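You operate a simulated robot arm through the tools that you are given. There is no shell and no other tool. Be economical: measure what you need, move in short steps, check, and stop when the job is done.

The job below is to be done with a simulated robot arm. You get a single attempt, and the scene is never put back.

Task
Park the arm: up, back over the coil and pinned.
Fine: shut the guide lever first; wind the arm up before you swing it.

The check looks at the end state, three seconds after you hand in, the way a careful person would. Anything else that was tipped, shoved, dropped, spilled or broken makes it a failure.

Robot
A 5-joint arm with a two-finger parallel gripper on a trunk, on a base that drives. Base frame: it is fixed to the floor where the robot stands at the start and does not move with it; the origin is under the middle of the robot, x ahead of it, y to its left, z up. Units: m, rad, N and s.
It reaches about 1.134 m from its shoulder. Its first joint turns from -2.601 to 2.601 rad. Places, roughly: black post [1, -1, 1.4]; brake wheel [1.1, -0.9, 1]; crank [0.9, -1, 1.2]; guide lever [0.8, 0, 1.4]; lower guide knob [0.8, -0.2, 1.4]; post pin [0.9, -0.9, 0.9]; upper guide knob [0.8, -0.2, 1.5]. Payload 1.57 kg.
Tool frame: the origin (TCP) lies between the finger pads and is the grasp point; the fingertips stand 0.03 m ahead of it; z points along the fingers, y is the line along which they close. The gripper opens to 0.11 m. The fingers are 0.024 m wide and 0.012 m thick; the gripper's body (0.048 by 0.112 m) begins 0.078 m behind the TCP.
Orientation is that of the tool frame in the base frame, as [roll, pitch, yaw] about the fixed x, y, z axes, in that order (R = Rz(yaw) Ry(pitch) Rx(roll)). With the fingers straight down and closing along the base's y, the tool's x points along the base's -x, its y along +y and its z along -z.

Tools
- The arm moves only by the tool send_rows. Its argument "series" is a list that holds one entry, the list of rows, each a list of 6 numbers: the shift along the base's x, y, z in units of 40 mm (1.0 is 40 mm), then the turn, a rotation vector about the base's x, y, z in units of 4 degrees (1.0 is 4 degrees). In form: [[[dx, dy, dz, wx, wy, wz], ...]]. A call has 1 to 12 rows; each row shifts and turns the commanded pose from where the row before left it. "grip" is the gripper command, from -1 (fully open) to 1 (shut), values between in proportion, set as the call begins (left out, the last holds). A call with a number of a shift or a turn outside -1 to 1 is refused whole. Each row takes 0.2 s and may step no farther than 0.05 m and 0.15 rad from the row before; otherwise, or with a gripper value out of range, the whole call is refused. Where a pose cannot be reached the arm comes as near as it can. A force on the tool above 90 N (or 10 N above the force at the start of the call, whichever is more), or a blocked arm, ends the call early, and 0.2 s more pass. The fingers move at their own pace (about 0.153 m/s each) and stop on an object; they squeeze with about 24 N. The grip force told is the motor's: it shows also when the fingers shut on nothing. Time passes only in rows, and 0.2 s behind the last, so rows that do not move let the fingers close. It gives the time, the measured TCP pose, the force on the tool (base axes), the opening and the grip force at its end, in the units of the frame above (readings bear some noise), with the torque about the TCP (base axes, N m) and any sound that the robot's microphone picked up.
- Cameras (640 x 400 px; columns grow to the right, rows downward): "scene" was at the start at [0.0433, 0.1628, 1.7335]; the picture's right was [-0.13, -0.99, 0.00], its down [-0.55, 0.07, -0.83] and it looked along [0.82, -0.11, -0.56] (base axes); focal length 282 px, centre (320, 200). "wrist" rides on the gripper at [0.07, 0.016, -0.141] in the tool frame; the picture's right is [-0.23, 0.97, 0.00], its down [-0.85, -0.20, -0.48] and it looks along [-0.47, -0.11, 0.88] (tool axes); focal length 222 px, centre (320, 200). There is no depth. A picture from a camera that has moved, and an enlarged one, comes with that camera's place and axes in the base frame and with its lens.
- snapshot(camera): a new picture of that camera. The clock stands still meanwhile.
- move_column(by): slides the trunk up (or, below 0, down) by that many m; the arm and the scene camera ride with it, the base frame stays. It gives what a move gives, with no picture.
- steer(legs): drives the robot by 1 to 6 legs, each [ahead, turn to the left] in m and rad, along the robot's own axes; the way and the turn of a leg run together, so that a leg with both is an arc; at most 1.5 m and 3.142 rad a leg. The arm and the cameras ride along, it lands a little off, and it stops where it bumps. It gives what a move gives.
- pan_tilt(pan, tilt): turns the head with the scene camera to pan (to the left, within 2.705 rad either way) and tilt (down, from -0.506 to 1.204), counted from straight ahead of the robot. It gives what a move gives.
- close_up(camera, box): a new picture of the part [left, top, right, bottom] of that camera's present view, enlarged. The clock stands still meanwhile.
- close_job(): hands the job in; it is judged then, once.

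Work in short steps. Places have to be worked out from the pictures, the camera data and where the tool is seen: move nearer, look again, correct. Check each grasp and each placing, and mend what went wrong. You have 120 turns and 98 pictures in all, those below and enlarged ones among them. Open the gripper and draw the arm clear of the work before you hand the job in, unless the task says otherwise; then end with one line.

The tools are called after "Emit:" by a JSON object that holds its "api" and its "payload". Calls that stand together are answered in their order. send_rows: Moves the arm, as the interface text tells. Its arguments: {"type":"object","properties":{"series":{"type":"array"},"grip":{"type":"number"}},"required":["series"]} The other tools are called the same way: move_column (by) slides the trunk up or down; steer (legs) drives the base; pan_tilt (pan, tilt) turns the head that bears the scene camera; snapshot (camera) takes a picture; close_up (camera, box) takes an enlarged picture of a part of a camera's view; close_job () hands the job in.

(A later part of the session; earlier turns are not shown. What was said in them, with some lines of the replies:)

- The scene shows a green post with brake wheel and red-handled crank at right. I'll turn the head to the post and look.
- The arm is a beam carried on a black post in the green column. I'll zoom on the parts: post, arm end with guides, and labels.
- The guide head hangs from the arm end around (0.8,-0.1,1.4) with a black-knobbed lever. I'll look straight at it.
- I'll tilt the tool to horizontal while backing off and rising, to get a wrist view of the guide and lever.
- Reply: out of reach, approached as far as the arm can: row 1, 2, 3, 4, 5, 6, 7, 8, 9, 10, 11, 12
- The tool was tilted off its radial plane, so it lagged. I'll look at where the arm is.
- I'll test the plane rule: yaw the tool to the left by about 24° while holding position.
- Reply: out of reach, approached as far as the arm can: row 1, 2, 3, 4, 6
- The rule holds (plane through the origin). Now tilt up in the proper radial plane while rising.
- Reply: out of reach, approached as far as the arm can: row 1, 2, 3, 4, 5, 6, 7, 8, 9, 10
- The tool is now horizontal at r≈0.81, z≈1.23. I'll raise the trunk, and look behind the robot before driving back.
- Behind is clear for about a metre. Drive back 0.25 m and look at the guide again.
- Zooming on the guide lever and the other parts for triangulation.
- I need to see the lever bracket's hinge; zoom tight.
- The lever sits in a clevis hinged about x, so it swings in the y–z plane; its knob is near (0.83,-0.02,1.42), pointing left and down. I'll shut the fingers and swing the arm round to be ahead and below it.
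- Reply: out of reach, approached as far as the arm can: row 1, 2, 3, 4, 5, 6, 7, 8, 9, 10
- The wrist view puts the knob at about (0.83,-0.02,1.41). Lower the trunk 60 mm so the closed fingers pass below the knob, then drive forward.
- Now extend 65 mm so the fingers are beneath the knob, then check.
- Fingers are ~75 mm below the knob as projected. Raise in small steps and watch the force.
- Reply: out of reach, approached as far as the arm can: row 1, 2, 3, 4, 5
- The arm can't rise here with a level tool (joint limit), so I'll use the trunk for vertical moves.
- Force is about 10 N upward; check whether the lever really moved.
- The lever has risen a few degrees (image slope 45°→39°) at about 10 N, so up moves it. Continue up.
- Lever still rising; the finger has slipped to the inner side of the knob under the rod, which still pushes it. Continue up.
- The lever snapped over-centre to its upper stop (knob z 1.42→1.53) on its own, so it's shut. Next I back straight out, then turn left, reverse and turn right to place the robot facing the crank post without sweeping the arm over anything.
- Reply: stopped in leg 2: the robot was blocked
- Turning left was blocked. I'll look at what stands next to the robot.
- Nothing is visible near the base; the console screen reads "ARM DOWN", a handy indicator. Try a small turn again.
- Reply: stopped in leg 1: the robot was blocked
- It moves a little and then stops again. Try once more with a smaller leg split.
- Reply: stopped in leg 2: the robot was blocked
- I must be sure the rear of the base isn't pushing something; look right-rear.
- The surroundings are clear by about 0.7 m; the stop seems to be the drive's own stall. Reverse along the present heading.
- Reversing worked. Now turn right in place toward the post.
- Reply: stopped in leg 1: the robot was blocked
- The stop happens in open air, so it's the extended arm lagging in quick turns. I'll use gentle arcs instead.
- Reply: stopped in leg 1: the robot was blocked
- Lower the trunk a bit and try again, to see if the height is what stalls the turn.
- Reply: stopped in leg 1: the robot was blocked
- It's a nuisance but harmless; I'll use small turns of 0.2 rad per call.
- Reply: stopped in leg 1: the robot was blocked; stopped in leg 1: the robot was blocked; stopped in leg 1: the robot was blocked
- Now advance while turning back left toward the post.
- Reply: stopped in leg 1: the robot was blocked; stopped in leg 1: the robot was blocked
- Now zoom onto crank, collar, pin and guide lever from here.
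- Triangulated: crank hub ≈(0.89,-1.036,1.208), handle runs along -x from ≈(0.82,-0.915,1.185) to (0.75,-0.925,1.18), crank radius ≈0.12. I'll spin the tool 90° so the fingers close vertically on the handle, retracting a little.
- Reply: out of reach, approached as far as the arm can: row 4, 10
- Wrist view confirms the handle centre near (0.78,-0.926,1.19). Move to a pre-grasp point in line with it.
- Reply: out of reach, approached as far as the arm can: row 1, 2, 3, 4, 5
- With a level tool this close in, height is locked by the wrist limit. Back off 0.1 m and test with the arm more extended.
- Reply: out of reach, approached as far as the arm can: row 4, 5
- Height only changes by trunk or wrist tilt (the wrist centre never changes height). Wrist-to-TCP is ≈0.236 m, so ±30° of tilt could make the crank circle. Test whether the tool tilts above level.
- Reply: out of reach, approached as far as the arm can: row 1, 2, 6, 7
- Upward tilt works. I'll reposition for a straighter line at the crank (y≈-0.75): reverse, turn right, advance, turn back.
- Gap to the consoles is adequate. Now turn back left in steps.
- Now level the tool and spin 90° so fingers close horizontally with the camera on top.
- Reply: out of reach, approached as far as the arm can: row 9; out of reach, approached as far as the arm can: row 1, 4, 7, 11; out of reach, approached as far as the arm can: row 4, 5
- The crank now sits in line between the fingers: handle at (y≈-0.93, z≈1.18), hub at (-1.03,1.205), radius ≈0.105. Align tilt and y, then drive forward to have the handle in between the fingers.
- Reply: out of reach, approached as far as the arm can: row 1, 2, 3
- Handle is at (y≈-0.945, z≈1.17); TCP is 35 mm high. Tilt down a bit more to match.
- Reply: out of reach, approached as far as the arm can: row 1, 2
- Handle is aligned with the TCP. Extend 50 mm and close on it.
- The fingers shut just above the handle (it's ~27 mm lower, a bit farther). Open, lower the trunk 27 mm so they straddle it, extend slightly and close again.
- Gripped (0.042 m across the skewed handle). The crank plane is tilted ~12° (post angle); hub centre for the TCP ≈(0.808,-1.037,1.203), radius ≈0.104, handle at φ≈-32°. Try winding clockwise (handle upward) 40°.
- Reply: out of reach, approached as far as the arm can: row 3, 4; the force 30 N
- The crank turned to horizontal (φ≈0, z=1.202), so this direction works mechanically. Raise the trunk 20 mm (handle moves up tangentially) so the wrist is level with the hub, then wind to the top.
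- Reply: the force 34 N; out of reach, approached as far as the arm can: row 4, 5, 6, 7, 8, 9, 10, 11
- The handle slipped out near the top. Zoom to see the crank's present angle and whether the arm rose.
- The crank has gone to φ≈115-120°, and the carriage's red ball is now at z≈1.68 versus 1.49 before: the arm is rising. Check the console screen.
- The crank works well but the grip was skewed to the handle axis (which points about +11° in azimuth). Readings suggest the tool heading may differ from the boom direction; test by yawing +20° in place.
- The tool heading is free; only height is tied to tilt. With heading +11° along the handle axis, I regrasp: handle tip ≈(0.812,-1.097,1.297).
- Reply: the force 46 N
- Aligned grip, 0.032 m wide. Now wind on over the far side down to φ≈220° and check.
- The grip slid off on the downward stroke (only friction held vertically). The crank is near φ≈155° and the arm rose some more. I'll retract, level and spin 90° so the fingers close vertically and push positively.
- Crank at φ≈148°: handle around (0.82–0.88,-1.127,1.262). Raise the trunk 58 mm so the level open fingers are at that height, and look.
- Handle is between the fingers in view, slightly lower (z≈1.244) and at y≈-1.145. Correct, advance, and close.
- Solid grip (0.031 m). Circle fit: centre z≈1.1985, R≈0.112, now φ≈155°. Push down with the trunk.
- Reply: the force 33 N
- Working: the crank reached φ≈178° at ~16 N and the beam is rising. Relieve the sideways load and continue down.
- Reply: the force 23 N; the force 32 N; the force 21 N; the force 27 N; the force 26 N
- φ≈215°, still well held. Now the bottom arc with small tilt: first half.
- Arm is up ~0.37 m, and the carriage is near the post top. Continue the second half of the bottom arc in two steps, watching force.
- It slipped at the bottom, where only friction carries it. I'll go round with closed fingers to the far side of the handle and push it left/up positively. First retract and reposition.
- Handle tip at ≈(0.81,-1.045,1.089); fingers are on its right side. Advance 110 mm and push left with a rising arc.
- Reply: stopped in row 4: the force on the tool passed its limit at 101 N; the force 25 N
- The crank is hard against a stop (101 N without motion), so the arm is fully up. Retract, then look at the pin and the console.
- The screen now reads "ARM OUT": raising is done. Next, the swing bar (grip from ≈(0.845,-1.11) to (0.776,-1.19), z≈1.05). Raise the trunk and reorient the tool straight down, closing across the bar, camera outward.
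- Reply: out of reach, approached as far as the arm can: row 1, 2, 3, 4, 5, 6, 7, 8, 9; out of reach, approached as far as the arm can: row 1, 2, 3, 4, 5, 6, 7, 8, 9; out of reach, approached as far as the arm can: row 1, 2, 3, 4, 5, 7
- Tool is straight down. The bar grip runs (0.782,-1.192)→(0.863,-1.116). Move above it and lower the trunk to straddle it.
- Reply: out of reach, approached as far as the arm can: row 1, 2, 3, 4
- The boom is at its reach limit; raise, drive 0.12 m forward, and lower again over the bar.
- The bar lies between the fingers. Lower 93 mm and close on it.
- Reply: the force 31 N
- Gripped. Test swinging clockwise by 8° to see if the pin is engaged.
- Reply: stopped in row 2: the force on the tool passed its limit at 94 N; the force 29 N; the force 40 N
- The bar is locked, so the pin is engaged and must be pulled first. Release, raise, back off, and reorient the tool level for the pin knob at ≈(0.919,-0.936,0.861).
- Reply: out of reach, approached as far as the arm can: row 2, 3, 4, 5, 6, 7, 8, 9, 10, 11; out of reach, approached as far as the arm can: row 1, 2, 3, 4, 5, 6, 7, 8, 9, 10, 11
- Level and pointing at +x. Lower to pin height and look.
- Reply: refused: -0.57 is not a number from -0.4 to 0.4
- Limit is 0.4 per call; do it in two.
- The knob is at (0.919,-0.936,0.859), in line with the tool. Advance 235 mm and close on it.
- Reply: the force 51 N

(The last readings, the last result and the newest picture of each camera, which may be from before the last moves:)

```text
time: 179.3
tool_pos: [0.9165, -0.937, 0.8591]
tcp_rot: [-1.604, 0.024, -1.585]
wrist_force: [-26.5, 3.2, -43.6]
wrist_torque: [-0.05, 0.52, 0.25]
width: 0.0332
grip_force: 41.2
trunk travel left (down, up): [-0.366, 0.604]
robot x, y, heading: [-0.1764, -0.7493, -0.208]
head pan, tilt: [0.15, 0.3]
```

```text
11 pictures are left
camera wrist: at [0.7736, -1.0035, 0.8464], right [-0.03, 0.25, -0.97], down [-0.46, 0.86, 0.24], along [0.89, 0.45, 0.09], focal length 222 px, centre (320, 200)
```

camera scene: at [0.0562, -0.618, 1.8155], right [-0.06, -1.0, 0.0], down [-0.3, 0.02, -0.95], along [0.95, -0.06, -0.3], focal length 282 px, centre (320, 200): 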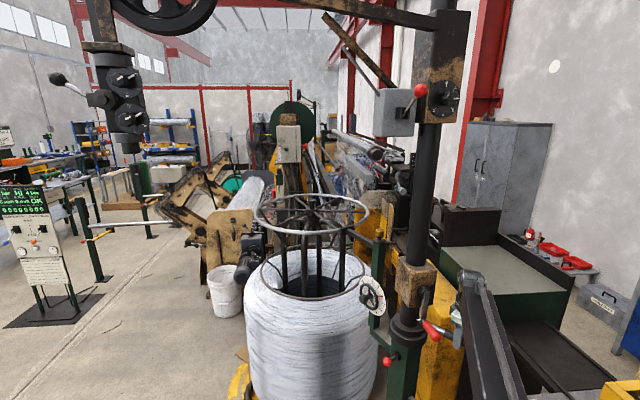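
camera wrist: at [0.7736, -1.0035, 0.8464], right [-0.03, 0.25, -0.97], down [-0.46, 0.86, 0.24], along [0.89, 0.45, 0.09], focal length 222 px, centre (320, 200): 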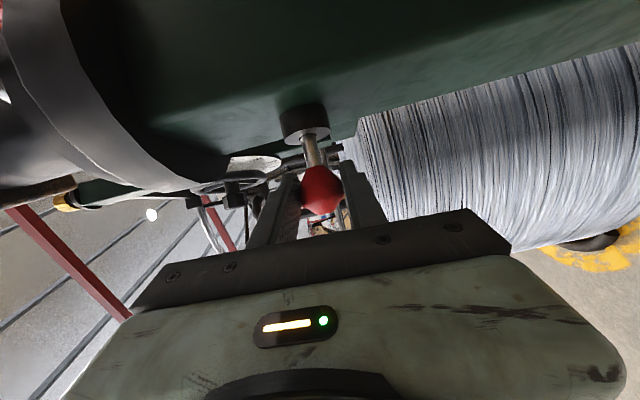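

Knob gripped. Relax the vertical preload and pull outward (+y) 30 mm.

Emit:
{"api": "move_column", "payload": {"by": -0.004}}

Emit:
{"api": "send_rows", "payload": {"series": [[[0, 0.25, 0, 0, 0, 0], [0, 0.25, 0, 0, 0, 0], [0, 0.25, 0, 0, 0, 0], [0, 0.25, 0, 0, 0, 0]]]}}

Emit:
{"api": "snapshot", "payload": {"camera": "wrist"}}

```text
time: 179.8
tool_pos: [0.916, -0.9361, 0.8609]
tcp_rot: [-1.599, 0.026, -1.584]
wrist_force: [10.4, 3.0, 3.1]
wrist_torque: [0.18, 0.03, -0.37]
width: 0.0334
grip_force: 41.3
trunk travel left (down, up): [-0.362, 0.608]
robot x, y, heading: [-0.179, -0.7488, -0.208]
head pan, tilt: [0.15, 0.3]
```

```text
time: 180.8
tool_pos: [0.9154, -0.8976, 0.8594]
tcp_rot: [-1.599, 0.026, -1.583]
wrist_force: [-27.2, -13.8, -17.0]
wrist_torque: [0.08, -0.03, -0.45]
width: 0.0333
grip_force: 42.0
trunk travel left (down, up): [-0.362, 0.608]
robot x, y, heading: [-0.1847, -0.7502, -0.211]
head pan, tilt: [0.15, 0.3]
```

```text
10 pictures are left
camera wrist: at [0.772, -0.9638, 0.8456], right [-0.02, 0.25, -0.97], down [-0.46, 0.86, 0.24], along [0.89, 0.45, 0.1], focal length 222 px, centre (320, 200)
```

wrist: 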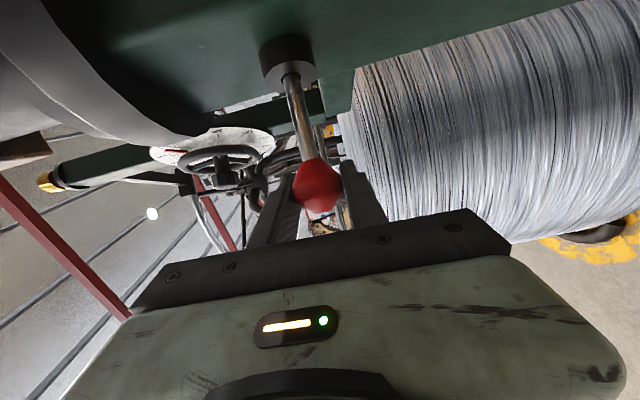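

The pin came out ~40 mm with ~14 N. Pull slightly more to its stop, then release and see whether it stays.

Emit:
{"api": "send_rows", "payload": {"series": [[[0, 0.2, 0, 0, 0, 0], [0, 0, 0, 0, 0, 0]]]}}

Emit:
{"api": "send_rows", "payload": {"series": [[[0, 0, 0, 0, 0, 0], [0, 0, 0, 0, 0, 0]]], "grip": -0.1}}

Emit:
{"api": "send_rows", "payload": {"series": [[[-0.95, 0, 0, 0, 0, 0], [-0.95, 0, 0, 0, 0, 0], [-0.95, 0, 0, 0, 0, 0], [-0.95, 0, 0, 0, 0, 0], [-0.95, 0, 0, 0, 0, 0], [-0.9, 0, 0, 0, 0, 0]]]}}

Emit:
{"api": "snapshot", "payload": {"camera": "wrist"}}

```text
time: 181.4
tool_pos: [0.9148, -0.8901, 0.8605]
tcp_rot: [-1.601, 0.028, -1.585]
wrist_force: [-30.6, -12.1, -17.5]
wrist_torque: [0.25, 0.07, -0.18]
width: 0.0332
grip_force: 41.5
trunk travel left (down, up): [-0.362, 0.608]
robot x, y, heading: [-0.1804, -0.7482, -0.212]
head pan, tilt: [0.15, 0.3]
```

```text
time: 182.0
tool_pos: [0.9158, -0.8883, 0.8606]
tcp_rot: [-1.599, 0.026, -1.586]
wrist_force: [0.6, 0.1, 1.0]
wrist_torque: [-0.03, -0.02, 0.0]
width: 0.0605
grip_force: 0.1
trunk travel left (down, up): [-0.362, 0.608]
robot x, y, heading: [-0.1822, -0.7521, -0.212]
head pan, tilt: [0.15, 0.3]
```

```text
time: 183.4
tool_pos: [0.6874, -0.8888, 0.8602]
tcp_rot: [-1.6, 0.027, -1.583]
wrist_force: [0.2, -0.4, -1.1]
wrist_torque: [-0.04, -0.03, 0.01]
width: 0.0607
grip_force: 0.1
trunk travel left (down, up): [-0.362, 0.608]
robot x, y, heading: [-0.1802, -0.7479, -0.21]
head pan, tilt: [0.15, 0.3]
```

```text
9 pictures are left
camera wrist: at [0.5449, -0.9552, 0.8454], right [-0.03, 0.25, -0.97], down [-0.46, 0.86, 0.24], along [0.89, 0.45, 0.09], focal length 222 px, centre (320, 200)
```

wrist: 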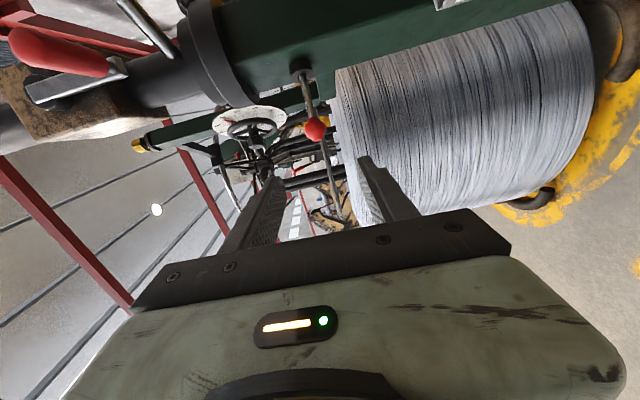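

The pin stays out. Now raise, turn the tool back down and return over the bar (same moves as before, reversed).

Emit:
{"api": "move_column", "payload": {"by": 0.3}}

Emit:
{"api": "move_column", "payload": {"by": 0.277}}

Emit:
{"api": "send_rows", "payload": {"series": [[[0, 0, 0, 0.4646, 0.944, -0.4646], [0, 0, 0, 0.4646, 0.944, -0.4646], [0, 0, 0, 0.4646, 0.944, -0.4646], [0, 0, 0, 0.4646, 0.944, -0.4646], [0, 0, 0, 0.4646, 0.944, -0.4646], [0, 0, 0, 0.4646, 0.944, -0.4646], [0, 0, 0, 0.4646, 0.944, -0.4646], [0, 0, 0, 0.4646, 0.944, -0.4646], [0, 0, 0, 0.4646, 0.944, -0.4646], [0, 0, 0, 0.4646, 0.944, -0.4646], [0, 0, 0, 0.4646, 0.944, -0.4646]]]}}

Emit:
{"api": "send_rows", "payload": {"series": [[[0, 0, 0, 0.4646, 0.944, -0.4646], [0, 0, 0, 0.4646, 0.944, -0.4646], [0, 0, 0, 0.4646, 0.944, -0.4646], [0, 0, 0, 0.4646, 0.944, -0.4646], [0, 0, 0, 0.4646, 0.944, -0.4646], [0, 0, 0, 0.4646, 0.944, -0.4646], [0, 0, 0, 0.4646, 0.944, -0.4646], [0, 0, 0, 0.4646, 0.944, -0.4646], [0, 0, 0, 0.4646, 0.944, -0.4646], [0, 0, 0, 0.4646, 0.944, -0.4646], [0, 0, 0, 0.4646, 0.944, -0.4646]]]}}

Emit:
{"api": "send_rows", "payload": {"series": [[[0, -0.967, 0, 0, 0, 0.26], [0, -0.967, 0, 0, 0, 0.26], [0, -0.967, 0, 0, 0, 0.26], [0, -0.967, 0, 0, 0, 0.26], [0, -0.967, 0, 0, 0, 0.26], [0, -0.967, 0, 0, 0, 0.26], [0, 0, 0, 0, 0, 0]]]}}

```text
time: 186.4
tool_pos: [0.6875, -0.8882, 1.1609]
tcp_rot: [-1.601, 0.023, -1.584]
wrist_force: [-0.1, -0.5, 0.5]
wrist_torque: [-0.02, 0.02, 0.0]
width: 0.0606
grip_force: 0.1
trunk travel left (down, up): [-0.662, 0.308]
robot x, y, heading: [-0.181, -0.7507, -0.208]
head pan, tilt: [0.15, 0.3]
```

```text
time: 189.2
tool_pos: [0.6877, -0.888, 1.4373]
tcp_rot: [-1.601, 0.025, -1.586]
wrist_force: [0.4, 0.4, -0.3]
wrist_torque: [-0.04, 0.0, 0.03]
width: 0.0605
grip_force: 0.0
trunk travel left (down, up): [-0.939, 0.031]
robot x, y, heading: [-0.1812, -0.7507, -0.211]
head pan, tilt: [0.15, 0.3]
```

```text
time: 191.6
tool_pos: [0.6875, -0.8889, 1.2742]
tcp_rot: [-2.392, 0.201, -2.057]
wrist_force: [-0.2, 0.4, -0.1]
wrist_torque: [0.03, -0.01, -0.02]
width: 0.0605
grip_force: 0.1
out of reach, approached as far as the arm can: row 1, 2, 3, 4, 5, 6, 7, 8, 9, 10, 11
trunk travel left (down, up): [-0.939, 0.031]
robot x, y, heading: [-0.1791, -0.7487, -0.205]
head pan, tilt: [0.15, 0.3]
```

```text
time: 194.0
tool_pos: [0.6889, -0.8889, 1.2063]
tcp_rot: [3.109, -0.017, -2.512]
wrist_force: [-0.3, -0.3, 0.2]
wrist_torque: [0.0, 0.0, 0.0]
width: 0.0606
grip_force: 0.1
out of reach, approached as far as the arm can: row 1, 2, 3, 4, 5, 6, 7, 8, 10
trunk travel left (down, up): [-0.939, 0.031]
robot x, y, heading: [-0.1837, -0.7489, -0.211]
head pan, tilt: [0.15, 0.3]
```

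```text
time: 195.6
tool_pos: [0.682, -1.1176, 1.2061]
tcp_rot: [3.114, -0.015, -2.401]
wrist_force: [0.0, 0.7, -0.7]
wrist_torque: [0.01, 0.02, -0.01]
width: 0.0604
grip_force: 0.0
out of reach, approached as far as the arm can: row 6
trunk travel left (down, up): [-0.939, 0.031]
robot x, y, heading: [-0.1792, -0.7507, -0.205]
head pan, tilt: [0.15, 0.3]
```

Drive forward over the bar, lower, close to a loose cage and begin the swing.

Emit:
{"api": "steer", "payload": {"legs": [[0.15, 0]]}}

Emit:
{"api": "snapshot", "payload": {"camera": "wrist"}}

Emit:
{"api": "move_column", "payload": {"by": -0.151}}

Emit:
{"api": "send_rows", "payload": {"series": [[[0, 0, 0, 0, 0, 0], [0, 0, 0, 0, 0, 0]]], "grip": 0.27}}

Emit:
{"api": "send_rows", "payload": {"series": [[[-0.222, 0.238, 0, 0, 0, -1], [-0.205, 0.253, 0, 0, 0, -1], [-0.187, 0.267, 0, 0, 0, -1], [-0.168, 0.279, 0, 0, 0, -1]]]}}

```text
time: 197.0
tool_pos: [0.8318, -1.1495, 1.2047]
tcp_rot: [3.113, -0.015, -2.401]
wrist_force: [-0.4, 0.1, -0.6]
wrist_torque: [-0.02, 0.03, 0.0]
width: 0.0606
grip_force: 0.0
trunk travel left (down, up): [-0.939, 0.031]
robot x, y, heading: [-0.0336, -0.7817, -0.206]
head pan, tilt: [0.15, 0.3]
```

```text
8 pictures are left
camera wrist: at [0.773, -1.1852, 1.3474], right [-0.49, 0.87, 0.03], down [0.78, 0.42, 0.46], along [0.39, 0.24, -0.89], focal length 222 px, centre (320, 200)
```

wrist: 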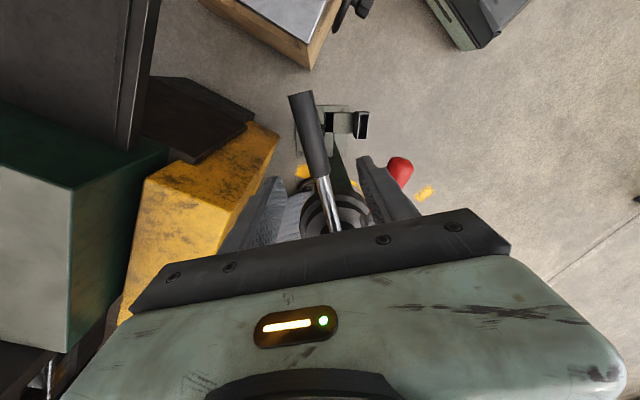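

```text
time: 198.8
tool_pos: [0.83, -1.1487, 1.0556]
tcp_rot: [3.114, -0.013, -2.402]
wrist_force: [-0.3, -0.7, 0.2]
wrist_torque: [-0.02, 0.0, -0.03]
width: 0.0605
grip_force: 0.0
trunk travel left (down, up): [-0.788, 0.182]
robot x, y, heading: [-0.0332, -0.7841, -0.207]
head pan, tilt: [0.15, 0.3]
```

```text
time: 199.3
tool_pos: [0.8314, -1.1494, 1.0547]
tcp_rot: [3.114, -0.016, -2.404]
wrist_force: [4.3, -4.2, -0.5]
wrist_torque: [-0.07, -0.08, 0.06]
width: 0.0455
grip_force: 3.1
trunk travel left (down, up): [-0.788, 0.182]
robot x, y, heading: [-0.0331, -0.7798, -0.208]
head pan, tilt: [0.15, 0.3]
```

```text
time: 200.3
tool_pos: [0.7986, -1.1049, 1.0541]
tcp_rot: [3.108, -0.016, -2.683]
wrist_force: [0.0, -0.9, 0.0]
wrist_torque: [0.12, 0.04, 0.0]
width: 0.0442
grip_force: 1.4
trunk travel left (down, up): [-0.788, 0.182]
robot x, y, heading: [-0.033, -0.7819, -0.206]
head pan, tilt: [0.15, 0.3]
```

It swings freely now. Continue the swing.

Emit:
{"api": "send_rows", "payload": {"series": [[[-0.148, 0.29, 0, 0, 0, -1], [-0.127, 0.3, 0, 0, 0, -1], [-0.106, 0.308, 0, 0, 0, -1], [-0.084, 0.315, 0, 0, 0, -1], [-0.062, 0.32, 0, 0, 0, -1], [0, 0, 0, 0, 0, 0]]]}}

Emit:
{"api": "snapshot", "payload": {"camera": "scene"}}

```text
time: 201.8
tool_pos: [0.7779, -1.0433, 1.0548]
tcp_rot: [3.109, -0.017, -3.031]
wrist_force: [-0.4, -5.6, -1.9]
wrist_torque: [-0.3, -0.03, 0.08]
width: 0.0469
grip_force: 2.3
trunk travel left (down, up): [-0.788, 0.182]
robot x, y, heading: [-0.0355, -0.782, -0.207]
head pan, tilt: [0.15, 0.3]
```

```text
7 pictures are left
camera scene: at [0.0527, -0.6145, 1.8152], right [-0.06, -1.0, 0.0], down [-0.3, 0.02, -0.96], along [0.95, -0.06, -0.3], focal length 282 px, centre (320, 200)
```

scene: 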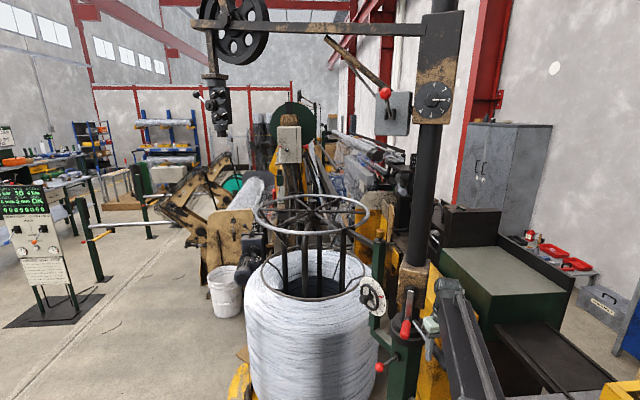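

Swung about 35°; the wheel isn't over the coil yet. Continue in small groups, watching for a stop.

Emit:
{"api": "send_rows", "payload": {"series": [[[-0.04, 0.3235, 0, 0, 0, -1], [-0.017, 0.3255, 0, 0, 0, -1], [0.006, 0.326, 0, 0, 0, -1], [0.028, 0.325, 0, 0, 0, -1], [0, 0, 0, 0, 0, 0]]]}}

Emit:
{"api": "send_rows", "payload": {"series": [[[0.051, 0.322, 0, 0, 0, -1], [0.073, 0.318, 0, 0, 0, -1], [0, 0, 0, 0, 0, 0]]]}}

Emit:
{"api": "snapshot", "payload": {"camera": "scene"}}

```text
time: 202.9
tool_pos: [0.7767, -0.9915, 1.0552]
tcp_rot: [3.111, -0.015, 2.975]
wrist_force: [0.0, 0.7, 0.8]
wrist_torque: [0.0, 0.01, -0.01]
width: 0.0402
grip_force: 0.0
trunk travel left (down, up): [-0.788, 0.182]
robot x, y, heading: [-0.0288, -0.7803, -0.211]
head pan, tilt: [0.15, 0.3]
```

```text
time: 203.8
tool_pos: [0.7809, -0.9693, 1.0546]
tcp_rot: [3.114, -0.015, 2.833]
wrist_force: [0.4, -9.1, 1.6]
wrist_torque: [-0.17, 0.08, 0.2]
width: 0.0478
grip_force: 4.4
trunk travel left (down, up): [-0.788, 0.182]
robot x, y, heading: [-0.0348, -0.7815, -0.207]
head pan, tilt: [0.15, 0.3]
```

```text
6 pictures are left
camera scene: at [0.0524, -0.6147, 1.8154], right [-0.06, -1.0, 0.0], down [-0.3, 0.02, -0.96], along [0.95, -0.06, -0.3], focal length 282 px, centre (320, 200)
```

scene: 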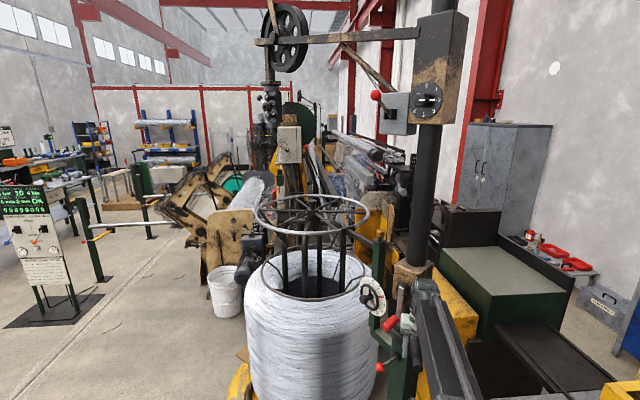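

Beam azimuth is now ≈41°; the coil axis is at ≈37° from the post. Continue gently a few degrees, feeling for a stop.

Emit:
{"api": "send_rows", "payload": {"series": [[[0.045, 0.16, 0, 0, 0, -0.5], [0.048, 0.158, 0, 0, 0, -0.5], [0, 0, 0, 0, 0, 0]]]}}

Emit:
{"api": "send_rows", "payload": {"series": [[[0.052, 0.157, 0, 0, 0, -0.5], [0.055, 0.155, 0, 0, 0, -0.5], [0, 0, 0, 0, 0, 0]]]}}

```text
time: 204.6
tool_pos: [0.7854, -0.9556, 1.0546]
tcp_rot: [3.111, -0.016, 2.766]
wrist_force: [-2.0, -7.5, -3.1]
wrist_torque: [-0.09, -0.02, 0.11]
width: 0.0478
grip_force: 4.0
trunk travel left (down, up): [-0.788, 0.182]
robot x, y, heading: [-0.0346, -0.78, -0.208]
head pan, tilt: [0.15, 0.3]
```

```text
time: 205.3
tool_pos: [0.7907, -0.9434, 1.0556]
tcp_rot: [3.112, -0.013, 2.695]
wrist_force: [-0.9, -6.3, 1.7]
wrist_torque: [-0.14, -0.07, 0.13]
width: 0.0464
grip_force: 2.9
trunk travel left (down, up): [-0.788, 0.182]
robot x, y, heading: [-0.0332, -0.7839, -0.206]
head pan, tilt: [0.15, 0.3]
```

No stop felt. Check the console screen for a position cue.

Emit:
{"api": "pan_tilt", "payload": {"pan": -1.8, "tilt": 0.6}}

Emit:
{"api": "close_up", "payload": {"camera": "scene", "box": [220, 60, 440, 220]}}

```text
time: 207.2
tool_pos: [0.7891, -0.9431, 1.0547]
tcp_rot: [3.115, -0.014, 2.695]
wrist_force: [-2.7, -4.0, -1.6]
wrist_torque: [-0.07, 0.0, 0.07]
width: 0.045
grip_force: 2.5
trunk travel left (down, up): [-0.788, 0.182]
robot x, y, heading: [-0.032, -0.7809, -0.204]
head pan, tilt: [-1.799, 0.6]
```

```text
2.50 times, centred on (330, 140) of scene
camera zoom: at [-0.0783, -0.6887, 1.7878], right [-0.91, 0.42, 0.0], down [0.24, 0.51, -0.82], along [-0.35, -0.75, -0.57], focal length 706 px, centre (295, 350)
```

zoom: 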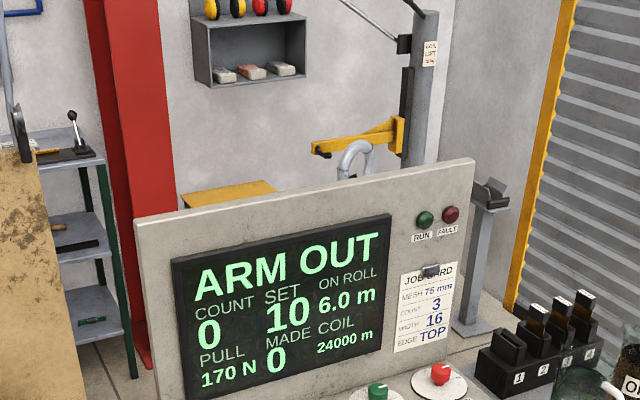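

Still "ARM OUT". Look at the beam relative to the coil.

Emit:
{"api": "pan_tilt", "payload": {"pan": 0.2, "tilt": 0.25}}

Emit:
{"api": "snapshot", "payload": {"camera": "scene"}}

```text
time: 209.2
tool_pos: [0.7893, -0.9458, 1.0546]
tcp_rot: [3.114, -0.013, 2.694]
wrist_force: [-1.9, -3.6, -0.6]
wrist_torque: [-0.04, 0.02, 0.06]
width: 0.0449
grip_force: 2.3
trunk travel left (down, up): [-0.788, 0.182]
robot x, y, heading: [-0.0295, -0.7821, -0.207]
head pan, tilt: [0.201, 0.25]
```

```text
4 pictures are left
camera scene: at [0.0524, -0.6094, 1.82], right [-0.01, -1.0, 0.0], down [-0.25, 0.0, -0.97], along [0.97, -0.01, -0.25], focal length 282 px, centre (320, 200)
```

scene: 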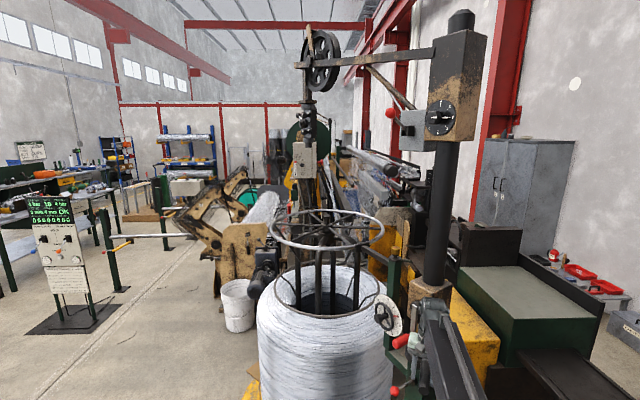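

Geometry says the coil axis (≈(1.61,-0.647)) is at ≈30° from the post, and the beam is now at ≈31°. Feel for an end stop with small further steps.

Emit:
{"api": "send_rows", "payload": {"series": [[[0.058, 0.154, 0, 0, 0, -0.5], [0, 0, 0, 0, 0, 0]]]}}

Emit:
{"api": "send_rows", "payload": {"series": [[[0.06, 0.152, 0, 0, 0, -0.5], [0, 0, 0, 0, 0, 0]]]}}

```text
time: 209.8
tool_pos: [0.7917, -0.939, 1.0562]
tcp_rot: [3.113, -0.014, 2.66]
wrist_force: [-1.4, -13.7, 1.0]
wrist_torque: [-0.27, -0.02, 0.32]
width: 0.0515
grip_force: 6.5
trunk travel left (down, up): [-0.788, 0.182]
robot x, y, heading: [-0.032, -0.7803, -0.207]
head pan, tilt: [0.201, 0.25]
```

```text
time: 210.4
tool_pos: [0.7948, -0.9324, 1.0536]
tcp_rot: [3.111, -0.017, 2.625]
wrist_force: [-1.7, -8.0, -2.2]
wrist_torque: [-0.1, -0.04, 0.17]
width: 0.0473
grip_force: 4.3
trunk travel left (down, up): [-0.788, 0.182]
robot x, y, heading: [-0.0333, -0.7794, -0.212]
head pan, tilt: [0.201, 0.25]
```

No stop yet; try another 4°.

Emit:
{"api": "send_rows", "payload": {"series": [[[0.063, 0.15, 0, 0, 0, -0.5], [0, 0, 0, 0, 0, 0]]]}}

Emit:
{"api": "send_rows", "payload": {"series": [[[0.066, 0.149, 0, 0, 0, -0.5], [0, 0, 0, 0, 0, 0]]]}}

Emit:
{"api": "send_rows", "payload": {"series": [[[0.068, 0.148, 0, 0, 0, -0.5], [0, 0, 0, 0, 0, 0]]]}}

```text
time: 211.0
tool_pos: [0.7968, -0.9266, 1.0546]
tcp_rot: [3.113, -0.015, 2.588]
wrist_force: [-2.2, -15.5, 0.0]
wrist_torque: [-0.2, 0.0, 0.32]
width: 0.0524
grip_force: 6.6
trunk travel left (down, up): [-0.788, 0.182]
robot x, y, heading: [-0.0352, -0.7829, -0.205]
head pan, tilt: [0.201, 0.25]
```

```text
time: 211.6
tool_pos: [0.7997, -0.9237, 1.0545]
tcp_rot: [3.116, -0.013, 2.553]
wrist_force: [-4.2, -27.1, 0.4]
wrist_torque: [-0.44, 0.06, 0.68]
width: 0.062
grip_force: 12.2
trunk travel left (down, up): [-0.788, 0.182]
robot x, y, heading: [-0.0324, -0.783, -0.205]
head pan, tilt: [0.201, 0.25]
```

```text
time: 212.2
tool_pos: [0.8023, -0.9202, 1.0551]
tcp_rot: [3.119, -0.012, 2.519]
wrist_force: [-5.3, -39.1, 0.3]
wrist_torque: [-0.62, 0.11, 1.13]
width: 0.0711
grip_force: 17.5
trunk travel left (down, up): [-0.788, 0.182]
robot x, y, heading: [-0.0311, -0.782, -0.209]
head pan, tilt: [0.201, 0.25]
```

The force now climbs (39 N) with the bar not moving: that's the end stop. Ease off a little and check the screen.

Emit:
{"api": "send_rows", "payload": {"series": [[[-0.06, -0.15, 0, 0, 0, 0.5], [0, 0, 0, 0, 0, 0]]]}}

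Emit:
{"api": "pan_tilt", "payload": {"pan": -1.8, "tilt": 0.6}}

Emit:
{"api": "close_up", "payload": {"camera": "scene", "box": [220, 60, 440, 220]}}

```text
time: 212.8
tool_pos: [0.7987, -0.9229, 1.0548]
tcp_rot: [3.116, -0.016, 2.552]
wrist_force: [-13.6, -23.1, -10.0]
wrist_torque: [-0.14, -0.04, 0.34]
width: 0.0637
grip_force: 13.4
trunk travel left (down, up): [-0.788, 0.182]
robot x, y, heading: [-0.0356, -0.7815, -0.205]
head pan, tilt: [0.201, 0.25]
```

```text
time: 214.7
tool_pos: [0.7986, -0.9225, 1.0552]
tcp_rot: [3.115, -0.013, 2.555]
wrist_force: [-16.3, -21.2, -6.1]
wrist_torque: [-0.15, 0.16, 0.23]
width: 0.0641
grip_force: 13.4
trunk travel left (down, up): [-0.788, 0.182]
robot x, y, heading: [-0.0292, -0.7779, -0.212]
head pan, tilt: [-1.799, 0.6]
```

```text
2.50 times, centred on (330, 140) of scene
camera zoom: at [-0.0797, -0.6913, 1.7879], right [-0.91, 0.42, 0.0], down [0.24, 0.51, -0.82], along [-0.35, -0.75, -0.57], focal length 706 px, centre (295, 350)
```

zoom: 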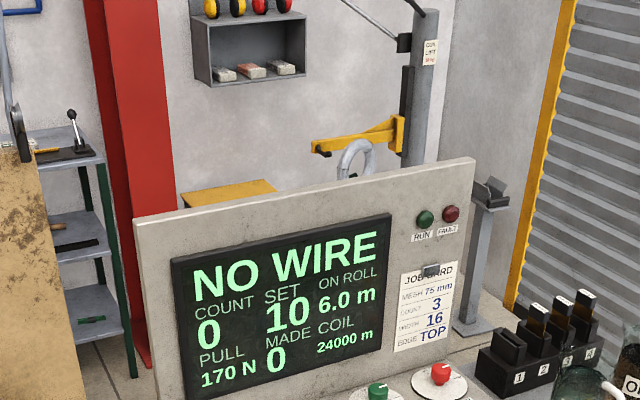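

The screen moved on to "NO WIRE" — the arm is recognised as in place over the coil. Now release the bar, back away, and set the tool level to push the pin home.

Emit:
{"api": "send_rows", "payload": {"series": [[[0, 0, 0, 0, 0, 0], [0, 0, 0, 0, 0, 0]]], "grip": -0.4}}

Emit:
{"api": "move_column", "payload": {"by": 0.11}}

Emit:
{"api": "steer", "payload": {"legs": [[-0.3, 0]]}}

Emit:
{"api": "send_rows", "payload": {"series": [[[0, 0, 0, 0.5, -0.9325, -0.5], [0, 0, 0, 0.5, -0.9325, -0.5], [0, 0, 0, 0.5, -0.9325, -0.5], [0, 0, 0, 0.5, -0.9325, -0.5], [0, 0, 0, 0.5, -0.9325, -0.5], [0, 0, 0, 0.5, -0.9325, -0.5], [0, 0, 0, 0.5, -0.9325, -0.5], [0, 0, 0, 0.5, -0.9325, -0.5], [0, 0, 0, 0.5, -0.9325, -0.5], [0, 0, 0, 0.5, -0.9325, -0.5], [0, 0, 0, 0.5, -0.9325, -0.5]]], "grip": 1}}

Emit:
{"api": "send_rows", "payload": {"series": [[[0, 0, 0, 0.5, -0.9325, -0.5], [0, 0, 0, 0.5, -0.9325, -0.5], [0, 0, 0, 0.5, -0.9325, -0.5], [0, 0, 0, 0.5, -0.9325, -0.5], [0, 0, 0, 0.5, -0.9325, -0.5], [0, 0, 0, 0.5, -0.9325, -0.5], [0, 0, 0, 0.5, -0.9325, -0.5], [0, 0, 0, 0.5, -0.9325, -0.5], [0, 0, 0, 0.5, -0.9325, -0.5], [0, 0, 0, 0.5, -0.9325, -0.5], [0, 0, 0, 0.5, -0.9325, -0.5]]]}}

```text
time: 215.3
tool_pos: [0.8001, -0.9197, 1.0552]
tcp_rot: [3.113, -0.013, 2.555]
wrist_force: [-0.7, -0.1, 0.0]
wrist_torque: [0.02, 0.04, 0.01]
width: 0.0771
grip_force: 0.0
trunk travel left (down, up): [-0.788, 0.182]
robot x, y, heading: [-0.0328, -0.7849, -0.212]
head pan, tilt: [-1.799, 0.6]
```

```text
time: 216.7
tool_pos: [0.8007, -0.9188, 1.1654]
tcp_rot: [3.114, -0.015, 2.554]
wrist_force: [1.3, -0.5, 0.6]
wrist_torque: [0.0, 0.03, 0.01]
width: 0.0768
grip_force: 0.2
trunk travel left (down, up): [-0.898, 0.072]
robot x, y, heading: [-0.0316, -0.7793, -0.207]
head pan, tilt: [-1.799, 0.6]
```

```text
time: 218.8
tool_pos: [0.5053, -0.8576, 1.1647]
tcp_rot: [3.113, -0.015, 2.554]
wrist_force: [0.8, 0.3, -0.3]
wrist_torque: [-0.01, -0.02, -0.02]
width: 0.0771
grip_force: 0.0
trunk travel left (down, up): [-0.898, 0.072]
robot x, y, heading: [-0.3271, -0.7221, -0.206]
head pan, tilt: [-1.799, 0.6]
```

```text
time: 221.2
tool_pos: [0.5045, -0.8579, 1.2423]
tcp_rot: [2.331, 0.195, 2.072]
wrist_force: [0.2, 0.2, 0.5]
wrist_torque: [0.0, 0.01, -0.03]
width: 0.0001
grip_force: 21.3
out of reach, approached as far as the arm can: row 2, 3, 4, 5, 6, 7, 8, 9, 10, 11
trunk travel left (down, up): [-0.898, 0.072]
robot x, y, heading: [-0.3284, -0.7224, -0.208]
head pan, tilt: [-1.799, 0.6]
```

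```text
time: 223.6
tool_pos: [0.5065, -0.8583, 1.4098]
tcp_rot: [1.545, -0.003, 1.584]
wrist_force: [0.5, 0.7, 0.2]
wrist_torque: [0.01, 0.0, 0.02]
width: 0.0
grip_force: 21.1
out of reach, approached as far as the arm can: row 1, 2, 3, 4, 5, 6, 7, 8, 9, 10, 11
trunk travel left (down, up): [-0.898, 0.072]
robot x, y, heading: [-0.3283, -0.7169, -0.209]
head pan, tilt: [-1.799, 0.6]
```

Level. Lower to pin height, drive forward 0.15 m and look.

Emit:
{"api": "move_column", "payload": {"by": -0.28}}

Emit:
{"api": "move_column", "payload": {"by": -0.268}}

Emit:
{"api": "steer", "payload": {"legs": [[0.15, 0]]}}

Emit:
{"api": "send_rows", "payload": {"series": [[[0, 0.5, 0, 0, 0, 0], [0, 0.5, 0, 0, 0, 0], [0, 0, 0, 0, 0, 0]]]}}

Emit:
{"api": "snapshot", "payload": {"camera": "wrist"}}

```text
time: 226.4
tool_pos: [0.5061, -0.8581, 1.1294]
tcp_rot: [1.545, 0.0, 1.584]
wrist_force: [0.8, 0.7, -1.0]
wrist_torque: [0.03, -0.01, 0.02]
width: 0.0001
grip_force: 20.9
trunk travel left (down, up): [-0.618, 0.352]
robot x, y, heading: [-0.325, -0.7191, -0.21]
head pan, tilt: [-1.799, 0.6]
```

```text
time: 229.1
tool_pos: [0.5054, -0.8582, 0.8609]
tcp_rot: [1.545, -0.002, 1.585]
wrist_force: [-0.2, 0.3, -0.2]
wrist_torque: [-0.01, 0.0, -0.04]
width: 0.0
grip_force: 20.7
trunk travel left (down, up): [-0.35, 0.62]
robot x, y, heading: [-0.3256, -0.7201, -0.212]
head pan, tilt: [-1.799, 0.6]
```

```text
time: 230.5
tool_pos: [0.655, -0.8905, 0.8617]
tcp_rot: [1.545, -0.002, 1.586]
wrist_force: [-0.3, -1.1, -1.3]
wrist_torque: [0.03, 0.02, 0.01]
width: 0.0001
grip_force: 21.9
trunk travel left (down, up): [-0.35, 0.62]
robot x, y, heading: [-0.176, -0.7503, -0.211]
head pan, tilt: [-1.799, 0.6]
```

```text
time: 231.3
tool_pos: [0.6545, -0.8497, 0.8614]
tcp_rot: [1.545, 0.0, 1.585]
wrist_force: [-0.7, 0.5, -0.5]
wrist_torque: [-0.02, 0.02, -0.01]
width: 0.0001
grip_force: 21.1
trunk travel left (down, up): [-0.35, 0.62]
robot x, y, heading: [-0.1773, -0.7484, -0.211]
head pan, tilt: [-1.799, 0.6]
```

```text
2 pictures are left
camera wrist: at [0.5115, -0.7814, 0.8733], right [-0.02, -0.23, 0.97], down [-0.46, -0.86, -0.21], along [0.89, -0.45, -0.09], focal length 222 px, centre (320, 200)
```

wrist: 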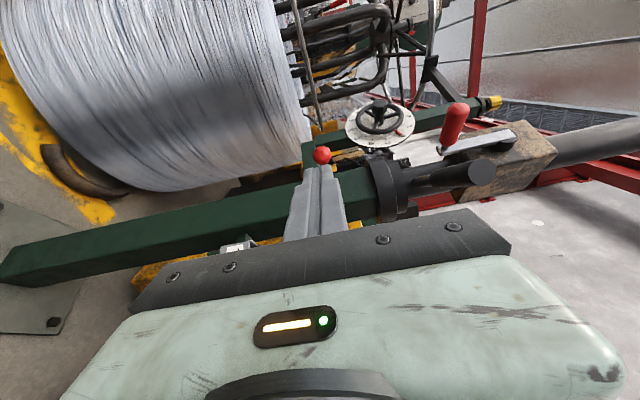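

Knob out at ≈(0.919,-0.896,0.856). Advance beside it on its outer side and push it in.

Emit:
{"api": "send_rows", "payload": {"series": [[[0.955, 0, 0, 0, 0, 0], [0.955, 0, 0, 0, 0, 0], [0.955, 0, 0, 0, 0, 0], [0.955, 0, 0, 0, 0, 0], [0.955, 0, 0, 0, 0, 0], [0.955, 0, 0, 0, 0, 0], [0.955, 0, 0, 0, 0, 0]]]}}

Emit:
{"api": "send_rows", "payload": {"series": [[[0, -0.25, 0, 0, 0, 0], [0, -0.25, 0, 0, 0, 0], [0, -0.25, 0, 0, 0, 0], [0, -0.25, 0, 0, 0, 0]]]}}

Emit:
{"api": "send_rows", "payload": {"series": [[[0, -0.25, 0, 0, 0, 0], [0, -0.25, 0, 0, 0, 0], [0, -0.12, 0, 0, 0, 0], [0, 0, 0, 0, 0, 0]]]}}

```text
time: 232.9
tool_pos: [0.9219, -0.8485, 0.8608]
tcp_rot: [1.545, -0.002, 1.583]
wrist_force: [0.1, 0.7, 0.0]
wrist_torque: [-0.02, -0.01, 0.01]
width: 0.0003
grip_force: 20.8
trunk travel left (down, up): [-0.35, 0.62]
robot x, y, heading: [-0.1767, -0.7505, -0.202]
head pan, tilt: [-1.799, 0.6]
```

```text
time: 233.9
tool_pos: [0.9217, -0.8899, 0.8608]
tcp_rot: [1.543, -0.002, 1.584]
wrist_force: [-0.4, 0.1, 0.4]
wrist_torque: [-0.01, -0.06, 0.0]
width: 0.0001
grip_force: 21.4
trunk travel left (down, up): [-0.35, 0.62]
robot x, y, heading: [-0.1793, -0.7488, -0.207]
head pan, tilt: [-1.799, 0.6]
```

```text
time: 234.9
tool_pos: [0.9226, -0.905, 0.8609]
tcp_rot: [1.543, 0.004, 1.599]
wrist_force: [-13.9, 42.5, -11.9]
wrist_torque: [0.17, 0.02, -0.25]
width: 0.0
grip_force: 21.6
trunk travel left (down, up): [-0.35, 0.62]
robot x, y, heading: [-0.179, -0.747, -0.212]
head pan, tilt: [-1.799, 0.6]
```

The pin snapped in: knob back at y≈-0.934, firm stop at 42 N, same as the original seated position. Back off and retract, then take a confirming look.

Emit:
{"api": "send_rows", "payload": {"series": [[[0, 0.5, 0, 0, 0, 0], [-0.955, 0, 0, 0, 0, 0], [-0.955, 0, 0, 0, 0, 0], [-0.955, 0, 0, 0, 0, 0], [-0.955, 0, 0, 0, 0, 0], [-0.955, 0, 0, 0, 0, 0], [-0.955, 0, 0, 0, 0, 0]]]}}

Emit:
{"api": "steer", "payload": {"legs": [[-0.3, 0]]}}

Emit:
{"api": "pan_tilt", "payload": {"pan": 0.1, "tilt": 0.25}}

Emit:
{"api": "snapshot", "payload": {"camera": "scene"}}

```text
time: 236.5
tool_pos: [0.6896, -0.8938, 0.8592]
tcp_rot: [1.547, -0.002, 1.584]
wrist_force: [-0.4, -0.2, -0.3]
wrist_torque: [-0.01, -0.02, 0.0]
width: 0.0
grip_force: 21.2
trunk travel left (down, up): [-0.35, 0.62]
robot x, y, heading: [-0.1778, -0.7485, -0.212]
head pan, tilt: [-1.799, 0.6]
```

```text
time: 238.6
tool_pos: [0.3971, -0.8335, 0.8617]
tcp_rot: [1.545, 0.0, 1.583]
wrist_force: [0.0, 0.5, 1.1]
wrist_torque: [0.02, 0.02, 0.0]
width: 0.0002
grip_force: 21.5
trunk travel left (down, up): [-0.35, 0.62]
robot x, y, heading: [-0.4691, -0.6879, -0.203]
head pan, tilt: [-1.799, 0.6]
```

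```text
time: 240.4
tool_pos: [0.3969, -0.833, 0.8606]
tcp_rot: [1.543, -0.001, 1.585]
wrist_force: [-0.3, 1.2, 0.6]
wrist_torque: [0.0, 0.03, 0.0]
width: 0.0001
grip_force: 21.1
trunk travel left (down, up): [-0.35, 0.62]
robot x, y, heading: [-0.4738, -0.6857, -0.208]
head pan, tilt: [0.099, 0.25]
```

```text
1 pictures are left
camera scene: at [-0.3874, -0.525, 1.382], right [-0.11, -0.99, 0.0], down [-0.25, 0.03, -0.97], along [0.96, -0.11, -0.25], focal length 282 px, centre (320, 200)
```

scene: 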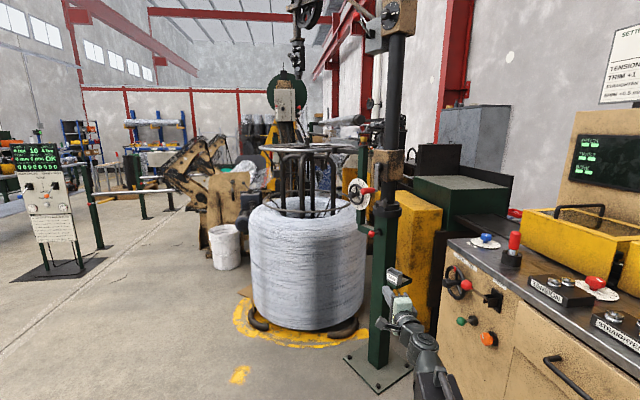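

Use the last picture to confirm the pin is seated.

Emit:
{"api": "close_up", "payload": {"camera": "scene", "box": [340, 170, 436, 250]}}

```text
5.00 times, centred on (388, 210) of scene
camera zoom: at [-0.3874, -0.525, 1.382], right [-0.11, -0.99, 0.0], down [-0.25, 0.03, -0.97], along [0.96, -0.11, -0.25], focal length 1412 px, centre (-20, 150)
```

zoom: 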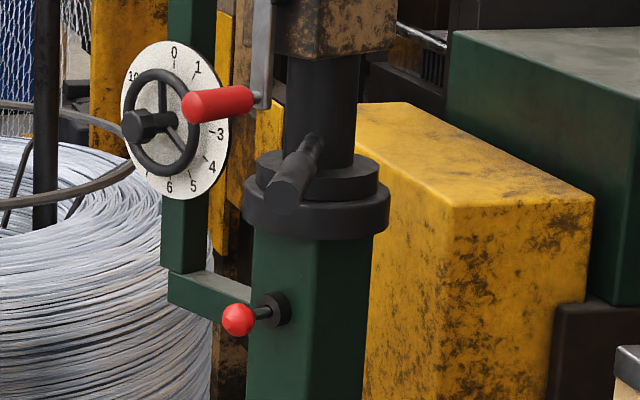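

The pin is seated at its original depth. Open the gripper (already clear of the work) and hand in.

Emit:
{"api": "send_rows", "payload": {"series": [[[-0.3, 0, 0, 0, 0, 0], [0, 0, 0, 0, 0, 0], [0, 0, 0, 0, 0, 0]]], "grip": -1}}

Emit:
{"api": "close_job", "payload": {}}

```text
time: 241.2
tool_pos: [0.3847, -0.8337, 0.861]
tcp_rot: [1.547, -0.002, 1.581]
wrist_force: [0.6, -0.3, 0.4]
wrist_torque: [-0.01, 0.0, 0.02]
width: 0.1099
grip_force: 0.1
trunk travel left (down, up): [-0.35, 0.62]
robot x, y, heading: [-0.4731, -0.6877, -0.212]
head pan, tilt: [0.099, 0.25]
```

```text
The job is handed in.
```

The arm is parked: I shut the guide lever first, wound the arm up to its stop, swung it back over the coil to its end stop, and pushed the pin home at its original depth.
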